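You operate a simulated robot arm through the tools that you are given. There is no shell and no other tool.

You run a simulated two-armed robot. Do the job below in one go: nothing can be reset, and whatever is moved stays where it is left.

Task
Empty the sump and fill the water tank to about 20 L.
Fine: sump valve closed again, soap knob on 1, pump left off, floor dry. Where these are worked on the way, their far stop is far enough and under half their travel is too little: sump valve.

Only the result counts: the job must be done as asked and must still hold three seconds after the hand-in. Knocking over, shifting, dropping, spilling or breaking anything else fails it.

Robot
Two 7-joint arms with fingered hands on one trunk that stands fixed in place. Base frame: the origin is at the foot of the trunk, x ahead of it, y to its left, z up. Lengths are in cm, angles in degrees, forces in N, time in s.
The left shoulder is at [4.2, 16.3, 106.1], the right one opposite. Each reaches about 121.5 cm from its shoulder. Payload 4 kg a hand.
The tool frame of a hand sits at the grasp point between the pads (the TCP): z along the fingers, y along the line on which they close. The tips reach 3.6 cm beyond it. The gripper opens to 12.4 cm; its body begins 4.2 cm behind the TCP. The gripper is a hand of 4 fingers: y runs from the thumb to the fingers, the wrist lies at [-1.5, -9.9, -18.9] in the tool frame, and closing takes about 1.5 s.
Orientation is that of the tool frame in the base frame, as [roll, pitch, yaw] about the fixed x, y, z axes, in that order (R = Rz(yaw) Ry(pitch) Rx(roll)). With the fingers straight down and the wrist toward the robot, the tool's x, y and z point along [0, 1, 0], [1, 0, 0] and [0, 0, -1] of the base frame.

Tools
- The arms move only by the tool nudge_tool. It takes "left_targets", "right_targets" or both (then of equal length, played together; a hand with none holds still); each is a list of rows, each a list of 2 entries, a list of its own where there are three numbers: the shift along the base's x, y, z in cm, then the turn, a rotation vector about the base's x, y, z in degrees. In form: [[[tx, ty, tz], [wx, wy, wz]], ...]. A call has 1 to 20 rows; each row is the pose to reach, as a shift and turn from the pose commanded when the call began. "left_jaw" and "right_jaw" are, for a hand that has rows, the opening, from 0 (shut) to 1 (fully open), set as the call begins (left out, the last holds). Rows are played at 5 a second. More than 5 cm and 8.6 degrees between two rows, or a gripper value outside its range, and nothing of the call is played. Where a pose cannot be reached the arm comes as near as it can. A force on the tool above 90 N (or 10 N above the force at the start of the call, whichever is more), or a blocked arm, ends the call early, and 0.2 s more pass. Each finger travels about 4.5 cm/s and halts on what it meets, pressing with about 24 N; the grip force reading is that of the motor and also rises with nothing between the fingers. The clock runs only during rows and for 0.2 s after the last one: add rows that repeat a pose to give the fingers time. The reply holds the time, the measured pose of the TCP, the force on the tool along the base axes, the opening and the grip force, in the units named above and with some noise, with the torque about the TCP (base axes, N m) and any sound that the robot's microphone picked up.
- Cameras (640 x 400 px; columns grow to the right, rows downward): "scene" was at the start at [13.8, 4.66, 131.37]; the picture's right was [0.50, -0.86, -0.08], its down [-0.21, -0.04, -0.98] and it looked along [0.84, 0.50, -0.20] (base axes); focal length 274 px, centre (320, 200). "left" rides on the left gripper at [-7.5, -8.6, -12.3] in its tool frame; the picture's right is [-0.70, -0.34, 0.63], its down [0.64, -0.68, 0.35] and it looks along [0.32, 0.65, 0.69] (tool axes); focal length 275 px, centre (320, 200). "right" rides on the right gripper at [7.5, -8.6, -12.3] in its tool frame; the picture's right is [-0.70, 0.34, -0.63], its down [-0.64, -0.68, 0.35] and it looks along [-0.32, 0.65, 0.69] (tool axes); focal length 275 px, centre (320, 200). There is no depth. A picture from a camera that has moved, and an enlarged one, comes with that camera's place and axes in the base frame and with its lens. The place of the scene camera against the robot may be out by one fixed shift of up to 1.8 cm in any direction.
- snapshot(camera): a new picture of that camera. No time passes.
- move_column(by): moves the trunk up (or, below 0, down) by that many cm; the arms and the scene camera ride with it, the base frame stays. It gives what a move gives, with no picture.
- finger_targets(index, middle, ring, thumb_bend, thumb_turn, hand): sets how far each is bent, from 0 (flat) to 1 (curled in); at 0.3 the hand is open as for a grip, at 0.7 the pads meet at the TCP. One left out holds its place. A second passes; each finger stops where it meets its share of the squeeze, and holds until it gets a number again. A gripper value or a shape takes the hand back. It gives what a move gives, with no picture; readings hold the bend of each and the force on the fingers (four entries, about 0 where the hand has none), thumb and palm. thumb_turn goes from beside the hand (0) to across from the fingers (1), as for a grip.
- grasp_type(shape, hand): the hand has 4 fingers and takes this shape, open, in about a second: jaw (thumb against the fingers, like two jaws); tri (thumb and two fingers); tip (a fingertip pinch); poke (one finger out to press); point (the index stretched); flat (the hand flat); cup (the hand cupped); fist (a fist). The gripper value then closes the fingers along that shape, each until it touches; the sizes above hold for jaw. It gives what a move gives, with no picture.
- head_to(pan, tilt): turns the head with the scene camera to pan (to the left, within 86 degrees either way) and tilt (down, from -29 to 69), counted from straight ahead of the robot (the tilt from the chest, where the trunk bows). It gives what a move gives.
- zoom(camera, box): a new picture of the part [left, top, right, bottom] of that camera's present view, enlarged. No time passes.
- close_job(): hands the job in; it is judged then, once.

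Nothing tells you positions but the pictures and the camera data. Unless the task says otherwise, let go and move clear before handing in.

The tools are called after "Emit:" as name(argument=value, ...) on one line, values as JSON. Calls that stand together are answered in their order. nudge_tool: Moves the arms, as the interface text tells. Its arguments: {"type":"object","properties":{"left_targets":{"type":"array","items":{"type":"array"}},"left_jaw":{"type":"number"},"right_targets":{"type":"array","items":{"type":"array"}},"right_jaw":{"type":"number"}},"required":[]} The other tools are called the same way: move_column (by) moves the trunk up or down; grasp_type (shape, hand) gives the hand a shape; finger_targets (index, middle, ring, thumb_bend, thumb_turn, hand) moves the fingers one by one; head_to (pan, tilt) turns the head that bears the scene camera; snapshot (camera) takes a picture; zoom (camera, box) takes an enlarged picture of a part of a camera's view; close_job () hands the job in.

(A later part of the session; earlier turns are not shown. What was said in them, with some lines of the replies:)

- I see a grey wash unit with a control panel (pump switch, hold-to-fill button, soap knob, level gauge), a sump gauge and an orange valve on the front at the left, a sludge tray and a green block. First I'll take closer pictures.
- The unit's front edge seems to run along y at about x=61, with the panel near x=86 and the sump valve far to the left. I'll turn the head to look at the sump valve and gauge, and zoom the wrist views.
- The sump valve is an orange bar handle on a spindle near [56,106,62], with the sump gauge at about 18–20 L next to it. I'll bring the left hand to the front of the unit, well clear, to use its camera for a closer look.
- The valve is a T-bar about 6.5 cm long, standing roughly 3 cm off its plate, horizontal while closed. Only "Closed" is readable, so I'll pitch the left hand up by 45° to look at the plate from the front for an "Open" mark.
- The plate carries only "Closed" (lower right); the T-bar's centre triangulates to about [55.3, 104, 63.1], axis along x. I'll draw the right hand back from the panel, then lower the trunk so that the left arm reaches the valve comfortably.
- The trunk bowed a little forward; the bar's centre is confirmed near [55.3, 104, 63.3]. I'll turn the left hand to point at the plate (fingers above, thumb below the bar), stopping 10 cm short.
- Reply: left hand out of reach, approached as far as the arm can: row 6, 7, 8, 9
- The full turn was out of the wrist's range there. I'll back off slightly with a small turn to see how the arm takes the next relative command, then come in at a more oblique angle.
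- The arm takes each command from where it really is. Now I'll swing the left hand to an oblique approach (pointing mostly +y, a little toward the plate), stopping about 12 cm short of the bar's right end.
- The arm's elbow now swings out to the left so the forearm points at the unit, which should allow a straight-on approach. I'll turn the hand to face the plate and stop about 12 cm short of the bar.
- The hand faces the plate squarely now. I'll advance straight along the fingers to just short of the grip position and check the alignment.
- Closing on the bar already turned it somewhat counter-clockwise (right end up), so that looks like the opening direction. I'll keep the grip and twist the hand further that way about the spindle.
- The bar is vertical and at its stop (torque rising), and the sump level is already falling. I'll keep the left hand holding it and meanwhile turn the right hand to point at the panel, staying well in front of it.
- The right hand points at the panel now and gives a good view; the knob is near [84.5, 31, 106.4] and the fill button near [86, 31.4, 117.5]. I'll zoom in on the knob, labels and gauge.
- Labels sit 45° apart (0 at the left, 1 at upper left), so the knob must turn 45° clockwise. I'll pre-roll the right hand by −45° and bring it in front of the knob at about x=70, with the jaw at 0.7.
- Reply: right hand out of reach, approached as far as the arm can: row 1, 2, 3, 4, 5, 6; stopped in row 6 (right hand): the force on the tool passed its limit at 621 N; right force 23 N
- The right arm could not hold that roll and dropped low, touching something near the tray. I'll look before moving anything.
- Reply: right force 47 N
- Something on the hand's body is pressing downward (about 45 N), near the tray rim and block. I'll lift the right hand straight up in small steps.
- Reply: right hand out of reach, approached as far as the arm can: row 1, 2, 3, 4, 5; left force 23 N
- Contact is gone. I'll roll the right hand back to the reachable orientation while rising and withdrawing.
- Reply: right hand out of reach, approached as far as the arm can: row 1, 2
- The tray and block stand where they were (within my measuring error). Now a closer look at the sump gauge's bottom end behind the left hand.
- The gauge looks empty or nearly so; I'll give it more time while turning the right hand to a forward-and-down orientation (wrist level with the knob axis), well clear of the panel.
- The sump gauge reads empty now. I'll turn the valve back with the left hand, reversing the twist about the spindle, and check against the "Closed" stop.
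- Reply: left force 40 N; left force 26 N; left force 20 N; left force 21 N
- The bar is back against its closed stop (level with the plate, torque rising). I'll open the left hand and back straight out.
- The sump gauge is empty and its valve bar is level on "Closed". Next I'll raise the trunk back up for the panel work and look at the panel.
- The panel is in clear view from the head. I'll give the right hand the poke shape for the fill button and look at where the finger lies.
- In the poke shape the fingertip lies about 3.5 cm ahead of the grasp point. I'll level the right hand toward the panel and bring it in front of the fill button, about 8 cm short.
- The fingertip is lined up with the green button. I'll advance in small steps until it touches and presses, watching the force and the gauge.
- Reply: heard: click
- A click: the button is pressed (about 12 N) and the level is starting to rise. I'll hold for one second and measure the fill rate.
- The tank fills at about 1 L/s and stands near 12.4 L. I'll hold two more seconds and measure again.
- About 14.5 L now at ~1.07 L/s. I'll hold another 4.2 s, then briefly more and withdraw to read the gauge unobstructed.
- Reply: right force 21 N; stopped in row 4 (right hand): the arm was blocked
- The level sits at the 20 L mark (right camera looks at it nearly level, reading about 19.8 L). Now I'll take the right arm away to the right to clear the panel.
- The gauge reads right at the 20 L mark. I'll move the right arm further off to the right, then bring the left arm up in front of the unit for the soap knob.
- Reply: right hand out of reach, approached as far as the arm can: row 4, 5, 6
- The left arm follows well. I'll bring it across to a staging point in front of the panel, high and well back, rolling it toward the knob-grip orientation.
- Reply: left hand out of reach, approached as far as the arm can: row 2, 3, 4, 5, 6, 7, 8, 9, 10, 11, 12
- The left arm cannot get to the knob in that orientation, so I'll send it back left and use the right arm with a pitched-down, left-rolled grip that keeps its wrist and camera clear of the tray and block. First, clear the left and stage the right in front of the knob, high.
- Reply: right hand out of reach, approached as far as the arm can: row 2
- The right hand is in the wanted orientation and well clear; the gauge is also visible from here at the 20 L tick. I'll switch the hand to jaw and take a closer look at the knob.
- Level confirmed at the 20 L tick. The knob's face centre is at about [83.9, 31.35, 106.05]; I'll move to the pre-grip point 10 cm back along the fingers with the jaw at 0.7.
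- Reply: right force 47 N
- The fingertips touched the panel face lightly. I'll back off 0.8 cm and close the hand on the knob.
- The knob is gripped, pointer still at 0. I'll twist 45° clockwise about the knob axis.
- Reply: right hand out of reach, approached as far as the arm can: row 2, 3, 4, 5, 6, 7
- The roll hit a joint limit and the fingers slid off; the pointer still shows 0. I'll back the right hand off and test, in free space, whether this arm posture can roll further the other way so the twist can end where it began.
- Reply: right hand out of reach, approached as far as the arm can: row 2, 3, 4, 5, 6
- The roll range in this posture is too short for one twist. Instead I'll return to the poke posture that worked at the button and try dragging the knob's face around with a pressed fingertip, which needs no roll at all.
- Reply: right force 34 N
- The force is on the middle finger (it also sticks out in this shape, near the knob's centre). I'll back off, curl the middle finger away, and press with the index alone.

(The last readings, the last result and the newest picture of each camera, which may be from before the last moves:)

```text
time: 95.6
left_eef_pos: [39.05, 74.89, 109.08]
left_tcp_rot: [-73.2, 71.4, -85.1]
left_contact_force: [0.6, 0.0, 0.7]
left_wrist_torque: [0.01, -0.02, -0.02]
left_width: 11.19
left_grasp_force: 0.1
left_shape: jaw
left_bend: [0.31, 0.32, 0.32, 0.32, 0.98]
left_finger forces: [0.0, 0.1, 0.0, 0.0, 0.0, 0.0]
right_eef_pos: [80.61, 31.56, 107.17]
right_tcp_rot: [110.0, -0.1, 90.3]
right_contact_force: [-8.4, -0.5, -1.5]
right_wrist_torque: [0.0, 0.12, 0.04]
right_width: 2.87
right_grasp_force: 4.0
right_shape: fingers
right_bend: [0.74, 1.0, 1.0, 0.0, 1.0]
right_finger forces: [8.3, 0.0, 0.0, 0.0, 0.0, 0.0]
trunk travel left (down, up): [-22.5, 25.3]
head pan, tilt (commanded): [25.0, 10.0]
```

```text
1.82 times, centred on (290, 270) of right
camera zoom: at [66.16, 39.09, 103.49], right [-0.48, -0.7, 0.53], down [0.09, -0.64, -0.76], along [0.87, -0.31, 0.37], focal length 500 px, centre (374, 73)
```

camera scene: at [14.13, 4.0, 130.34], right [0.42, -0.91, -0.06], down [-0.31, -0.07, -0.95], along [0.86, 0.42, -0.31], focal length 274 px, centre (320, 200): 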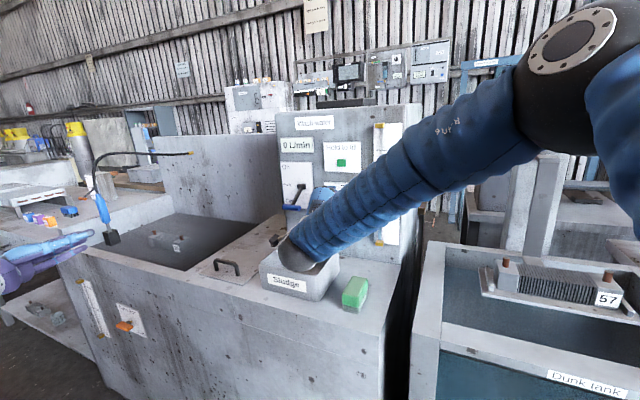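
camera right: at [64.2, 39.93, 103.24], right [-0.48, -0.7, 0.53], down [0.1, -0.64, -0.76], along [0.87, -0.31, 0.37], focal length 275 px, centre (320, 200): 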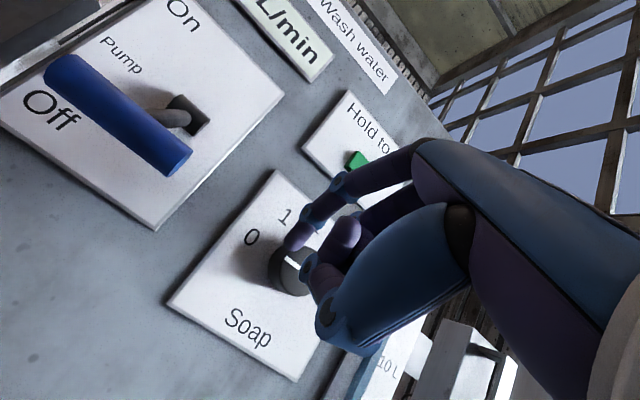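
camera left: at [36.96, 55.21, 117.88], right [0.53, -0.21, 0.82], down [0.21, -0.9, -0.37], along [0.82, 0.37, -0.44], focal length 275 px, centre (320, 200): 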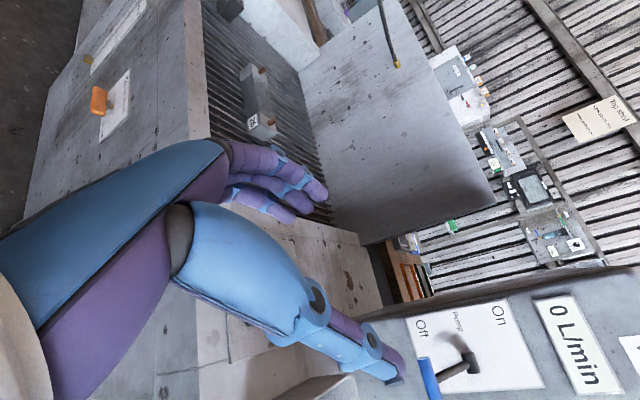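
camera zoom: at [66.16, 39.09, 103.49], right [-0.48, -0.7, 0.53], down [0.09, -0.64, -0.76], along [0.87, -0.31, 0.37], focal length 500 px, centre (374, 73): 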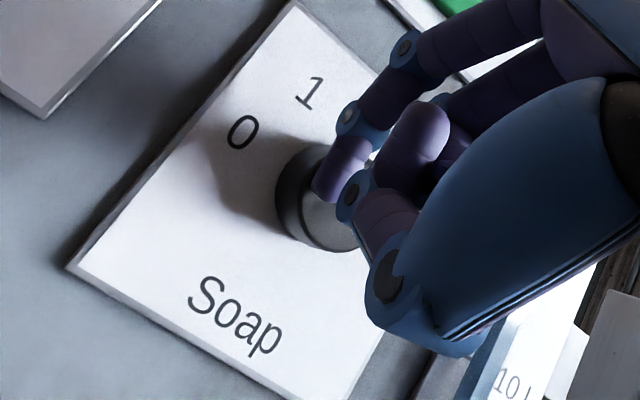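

Emit:
nudge_tool(right_targets=[[[-2, 0, 0], [0, 0, 0]], [[-4, 0, 1], [0, 0, 0]], [[-7, 0, 3], [0, 0, 0]]])

Emit:
snapshot(camera="right")

Emit:
zoom(camera="right", box=[140, 180, 360, 380])

```text
time: 96.4
left_eef_pos: [39.01, 74.99, 109.19]
left_tcp_rot: [-73.5, 71.4, -85.4]
left_contact_force: [-0.6, 0.4, 0.5]
left_wrist_torque: [-0.01, 0.04, 0.0]
left_width: 11.15
left_grasp_force: 0.0
left_shape: jaw
left_bend: [0.31, 0.32, 0.32, 0.32, 0.98]
left_finger forces: [0.0, 0.0, 0.0, 0.1, 0.0, 0.1]
right_eef_pos: [74.57, 30.55, 109.36]
right_tcp_rot: [111.2, -0.6, 89.3]
right_contact_force: [0.7, 0.3, -0.4]
right_wrist_torque: [0.01, 0.05, 0.02]
right_width: 3.93
right_grasp_force: 0.0
right_shape: fingers
right_bend: [0.66, 1.0, 1.0, 0.0, 1.0]
right_finger forces: [0.0, 0.0, 0.0, 0.1, 0.0, 0.0]
trunk travel left (down, up): [-22.5, 25.3]
head pan, tilt (commanded): [25.0, 10.0]
```

```text
taken
camera right: at [60.09, 38.2, 105.9], right [-0.48, -0.7, 0.54], down [0.07, -0.64, -0.77], along [0.88, -0.33, 0.35], focal length 275 px, centre (320, 200)
```

right: 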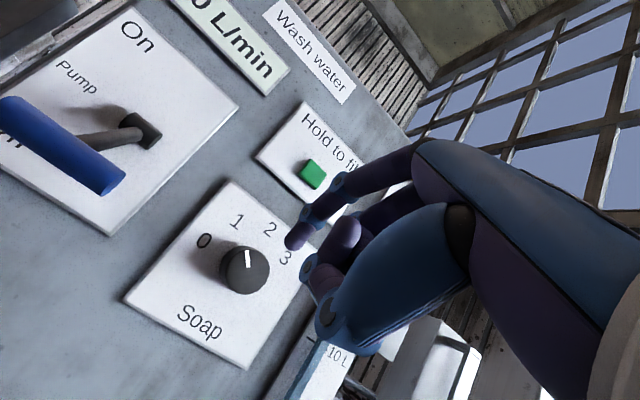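

```text
2.00 times, centred on (250, 280) of right
camera zoom: at [60.09, 38.2, 105.9], right [-0.48, -0.7, 0.54], down [0.07, -0.64, -0.77], along [0.88, -0.33, 0.35], focal length 551 px, centre (460, 40)
```

zoom: 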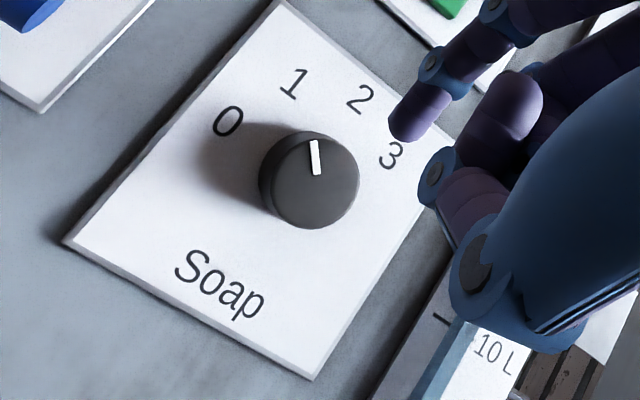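

The knob turned: the pointer now looks close to 1. I'll zoom in to judge the angle precisely.

Emit:
zoom(camera="right", box=[200, 205, 310, 305])

Emit:
snapshot(camera="scene")

```text
4.00 times, centred on (255, 255) of right
camera zoom: at [60.09, 38.2, 105.9], right [-0.48, -0.7, 0.54], down [0.07, -0.64, -0.77], along [0.88, -0.33, 0.35], focal length 1101 px, centre (580, -20)
```

zoom: 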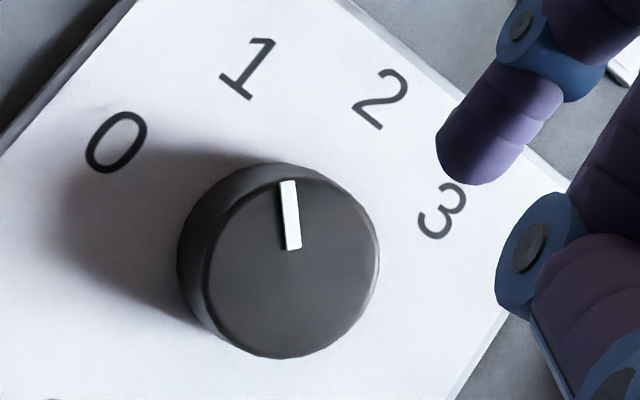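

```text
taken
camera scene: at [14.04, 3.95, 130.37], right [0.42, -0.91, -0.06], down [-0.31, -0.07, -0.95], along [0.86, 0.42, -0.31], focal length 274 px, centre (320, 200)
```

scene: 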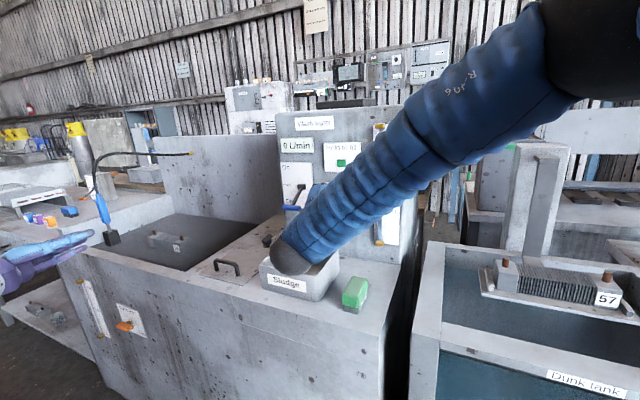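

The pointer measures about 45–47° from the left, i.e. right on 1. Now I'll withdraw the right arm up, back and to the right, then check everything with clear views.

Emit:
nudge_tool(right_targets=[[[-2, -0.5, 3.2], [0, 0, 0]], [[-4, -1.2, 6.5], [0, 0, 0]], [[-6.2, -2, 9.8], [0, 0, 0]], [[-8.4, -2.8, 13], [0, 0, 0]], [[-10.5, -3.5, 16.2], [0, 0, 0]], [[-11, -7.5, 16.2], [0, 0, 0]], [[-11.5, -11.5, 16.2], [0, 0, 0]], [[-12, -15.5, 16.2], [0, 0, 0]], [[-12.5, -19.5, 16.2], [0, 0, 0]], [[-13.5, -23.5, 16.2], [0, 0, 0]], [[-14.5, -27.5, 16.2], [0, 0, 0]], [[-15.5, -31.5, 16.2], [0, 0, 0]], [[-16.5, -35.5, 16.2], [0, 0, 0]], [[-16.5, -39.5, 16.2], [0, 0, 0]]])

Emit:
head_to(pan=30.3, tilt=4)

Emit:
snapshot(camera="scene")

Emit:
zoom(camera="scene", box=[290, 130, 450, 290])

Emit:
zoom(camera="scene", box=[220, 250, 440, 390])

```text
time: 99.4
left_eef_pos: [39.01, 74.76, 109.17]
left_tcp_rot: [-73.5, 71.5, -85.3]
left_contact_force: [-0.1, -0.2, 0.0]
left_wrist_torque: [-0.02, 0.02, 0.01]
left_width: 11.15
left_grasp_force: 0.0
left_shape: jaw
left_bend: [0.31, 0.32, 0.32, 0.32, 0.98]
left_finger forces: [0.0, 0.0, 0.1, 0.0, 0.0, 0.0]
right_eef_pos: [56.97, -8.09, 126.45]
right_tcp_rot: [110.0, -0.1, 90.3]
right_contact_force: [-0.5, 0.6, -1.2]
right_wrist_torque: [0.02, 0.02, 0.04]
right_width: 3.91
right_grasp_force: 0.0
right_shape: fingers
right_bend: [0.66, 1.0, 1.0, 0.0, 1.0]
right_finger forces: [0.0, 0.0, 0.0, 0.0, 0.1, 0.0]
trunk travel left (down, up): [-22.5, 25.3]
head pan, tilt (commanded): [25.0, 10.0]
```

```text
time: 100.1
left_eef_pos: [39.1, 75.04, 108.94]
left_tcp_rot: [-73.4, 71.3, -85.2]
left_contact_force: [0.0, 0.3, -0.1]
left_wrist_torque: [0.01, 0.02, -0.01]
left_width: 11.15
left_grasp_force: 0.0
left_shape: jaw
left_bend: [0.31, 0.32, 0.32, 0.32, 0.98]
left_finger forces: [0.0, 0.0, 0.1, 0.0, 0.1, 0.1]
right_eef_pos: [56.96, -7.67, 126.45]
right_tcp_rot: [109.9, 0.0, 90.3]
right_contact_force: [-0.5, -0.1, 0.3]
right_wrist_torque: [0.02, 0.0, -0.01]
right_width: 3.92
right_grasp_force: 0.0
right_shape: fingers
right_bend: [0.66, 1.0, 1.0, 0.0, 1.0]
right_finger forces: [0.1, 0.0, 0.1, 0.0, 0.0, 0.0]
trunk travel left (down, up): [-22.5, 25.3]
head pan, tilt (commanded): [30.3, 4.0]
```

```text
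taken
camera scene: at [13.76, 4.7, 131.37], right [0.5, -0.86, -0.08], down [-0.21, -0.04, -0.98], along [0.84, 0.5, -0.2], focal length 274 px, centre (320, 200)
```

scene: 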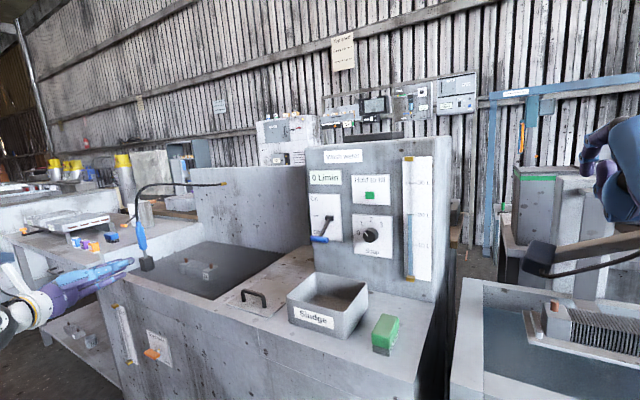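

```text
2.50 times, centred on (370, 210) of scene
camera zoom: at [13.76, 4.7, 131.37], right [0.5, -0.86, -0.08], down [-0.21, -0.04, -0.98], along [0.84, 0.5, -0.2], focal length 685 px, centre (195, 175)
```

zoom: 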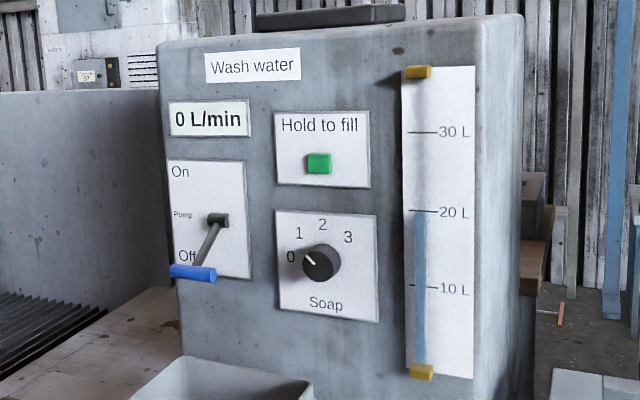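

```text
2.86 times, centred on (330, 320) of scene
camera zoom: at [13.76, 4.7, 131.37], right [0.5, -0.86, -0.08], down [-0.21, -0.04, -0.98], along [0.84, 0.5, -0.2], focal length 783 px, centre (291, -143)
```

zoom: 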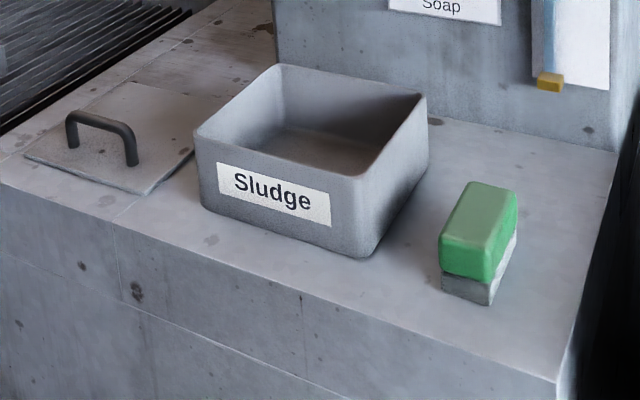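

Emit:
zoom(camera="scene", box=[350, 210, 394, 260])

Emit:
zoom(camera="scene", box=[395, 200, 445, 260])

Emit:
zoom(camera="scene", box=[80, 260, 240, 400])

```text
8.00 times, centred on (372, 235) of scene
camera zoom: at [13.76, 4.7, 131.37], right [0.5, -0.86, -0.08], down [-0.21, -0.04, -0.98], along [0.84, 0.5, -0.2], focal length 2192 px, centre (-96, -80)
```

zoom: 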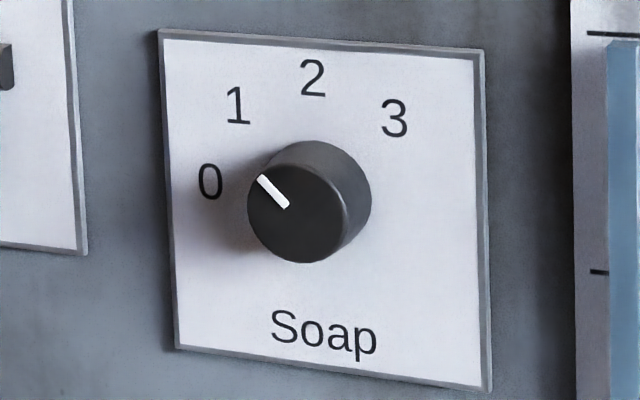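

```text
6.67 times, centred on (420, 230) of scene
camera zoom: at [13.76, 4.7, 131.37], right [0.5, -0.86, -0.08], down [-0.21, -0.04, -0.98], along [0.84, 0.5, -0.2], focal length 1826 px, centre (-347, 0)
```

zoom: 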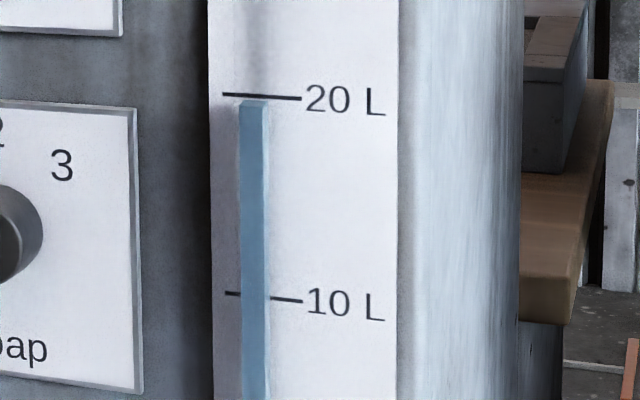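

```text
2.86 times, centred on (160, 330) of scene
camera zoom: at [13.76, 4.7, 131.37], right [0.5, -0.86, -0.08], down [-0.21, -0.04, -0.98], along [0.84, 0.5, -0.2], focal length 783 px, centre (777, -171)
```

zoom: 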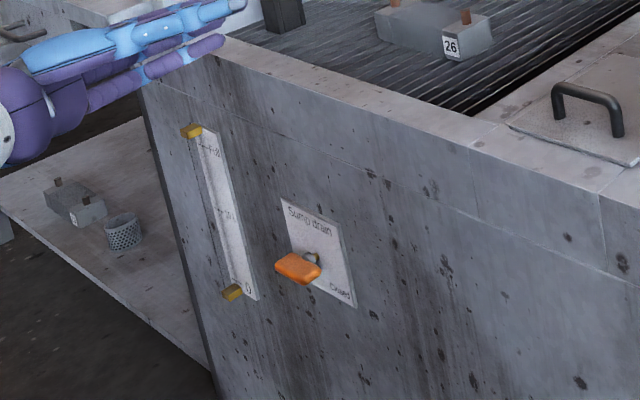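

Tray, block and pump switch look exactly as at the start; the pointer is on 1 and the tank at 20 L. I'll check the sump valve from the same view as before and look at the floor.

Emit:
head_to(pan=60, tilt=35)

Emit:
snapshot(camera="scene")

Emit:
zoom(camera="scene", box=[306, 140, 338, 180])

Emit:
zoom(camera="scene", box=[282, 115, 314, 175])

```text
time: 101.1
left_eef_pos: [39.09, 74.93, 109.06]
left_tcp_rot: [-73.6, 71.4, -85.3]
left_contact_force: [0.2, 0.4, 0.7]
left_wrist_torque: [-0.01, -0.02, 0.02]
left_width: 11.15
left_grasp_force: 0.1
left_shape: jaw
left_bend: [0.31, 0.32, 0.32, 0.32, 0.98]
left_finger forces: [0.0, 0.0, 0.0, 0.0, 0.0, 0.0]
right_eef_pos: [56.97, -7.6, 126.5]
right_tcp_rot: [109.9, 0.0, 90.2]
right_contact_force: [0.2, -0.1, 0.3]
right_wrist_torque: [-0.02, 0.04, 0.01]
right_width: 3.9
right_grasp_force: 0.1
right_shape: fingers
right_bend: [0.66, 1.0, 1.0, 0.0, 1.0]
right_finger forces: [0.1, 0.1, 0.0, 0.1, 0.0, 0.0]
trunk travel left (down, up): [-22.5, 25.3]
head pan, tilt (commanded): [60.0, 35.0]
```

```text
taken
camera scene: at [9.56, 7.65, 126.99], right [0.86, -0.5, -0.13], down [-0.41, -0.5, -0.77], along [0.32, 0.71, -0.63], focal length 274 px, centre (320, 200)
```

scene: 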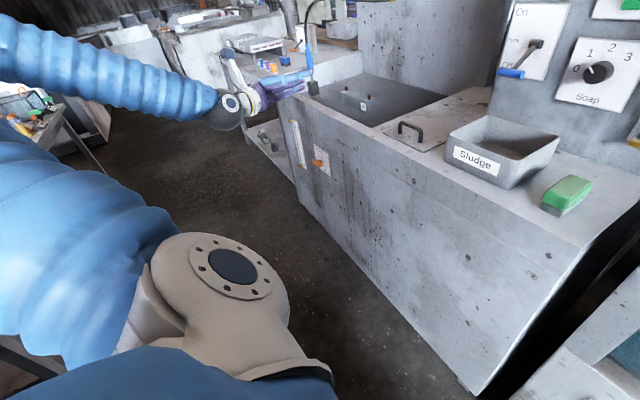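

```text
10.00 times, centred on (322, 160) of scene
camera zoom: at [9.56, 7.65, 126.99], right [0.86, -0.5, -0.13], down [-0.41, -0.5, -0.77], along [0.32, 0.71, -0.63], focal length 2740 px, centre (300, 600)
```

zoom: 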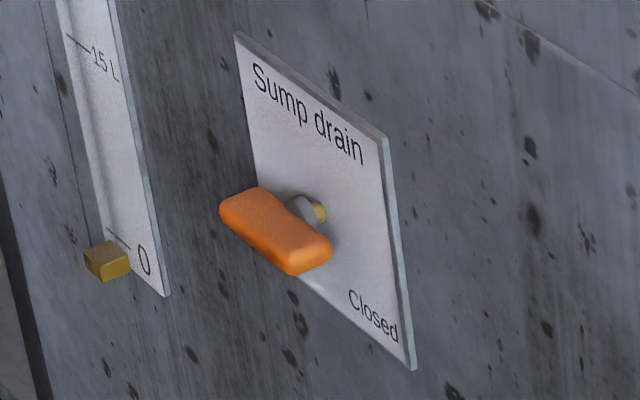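

```text
6.67 times, centred on (298, 145) of scene
camera zoom: at [9.56, 7.65, 126.99], right [0.86, -0.5, -0.13], down [-0.41, -0.5, -0.77], along [0.32, 0.71, -0.63], focal length 1826 px, centre (467, 567)
```

zoom: 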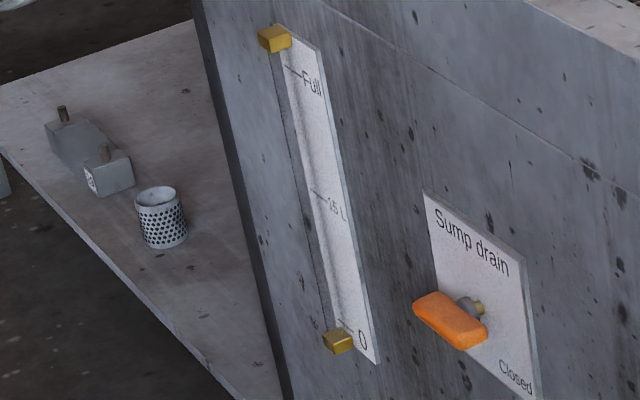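

Everything checks out:
- **Sump:** the gauge is empty and the valve bar is back exactly where it was at "Closed".
- **Tank:** about 20 L.
- **Soap knob:** on 1.
- **Pump:** never touched, still on Off.
- **Floor:** it looks unchanged.
- **Other objects:** the tray and block are where they started.

Both hands are clear, so I'm handing the job in.

Emit:
close_job()

```text
The job is handed in.
```

The sump is empty, the water tank is at about 20 L, and the job is handed in. I don't have the verdict yet.

- **Sump:** I turned the drain valve fully open and let the gauge run down to empty. I then turned it back until it sat level at "Closed", as it was at the start.
- **Water tank:** I held the fill button for about 8 seconds. The level is on the 20 L mark.
- **Soap knob:** the pointer is on 1. Gripping and twisting ran out of wrist range, so I turned it with a fingertip pressed on its face.
- **Pump:** I never touched it, and it is still on Off.
- **Floor:** I saw no water on it.

**One collision:** the right hand bumped something near the sludge tray and green block, with a brief force spike of about 620 N. A final picture from the starting viewpoint shows both in the same place and upright.

Both hands were clear of the unit when I handed in.
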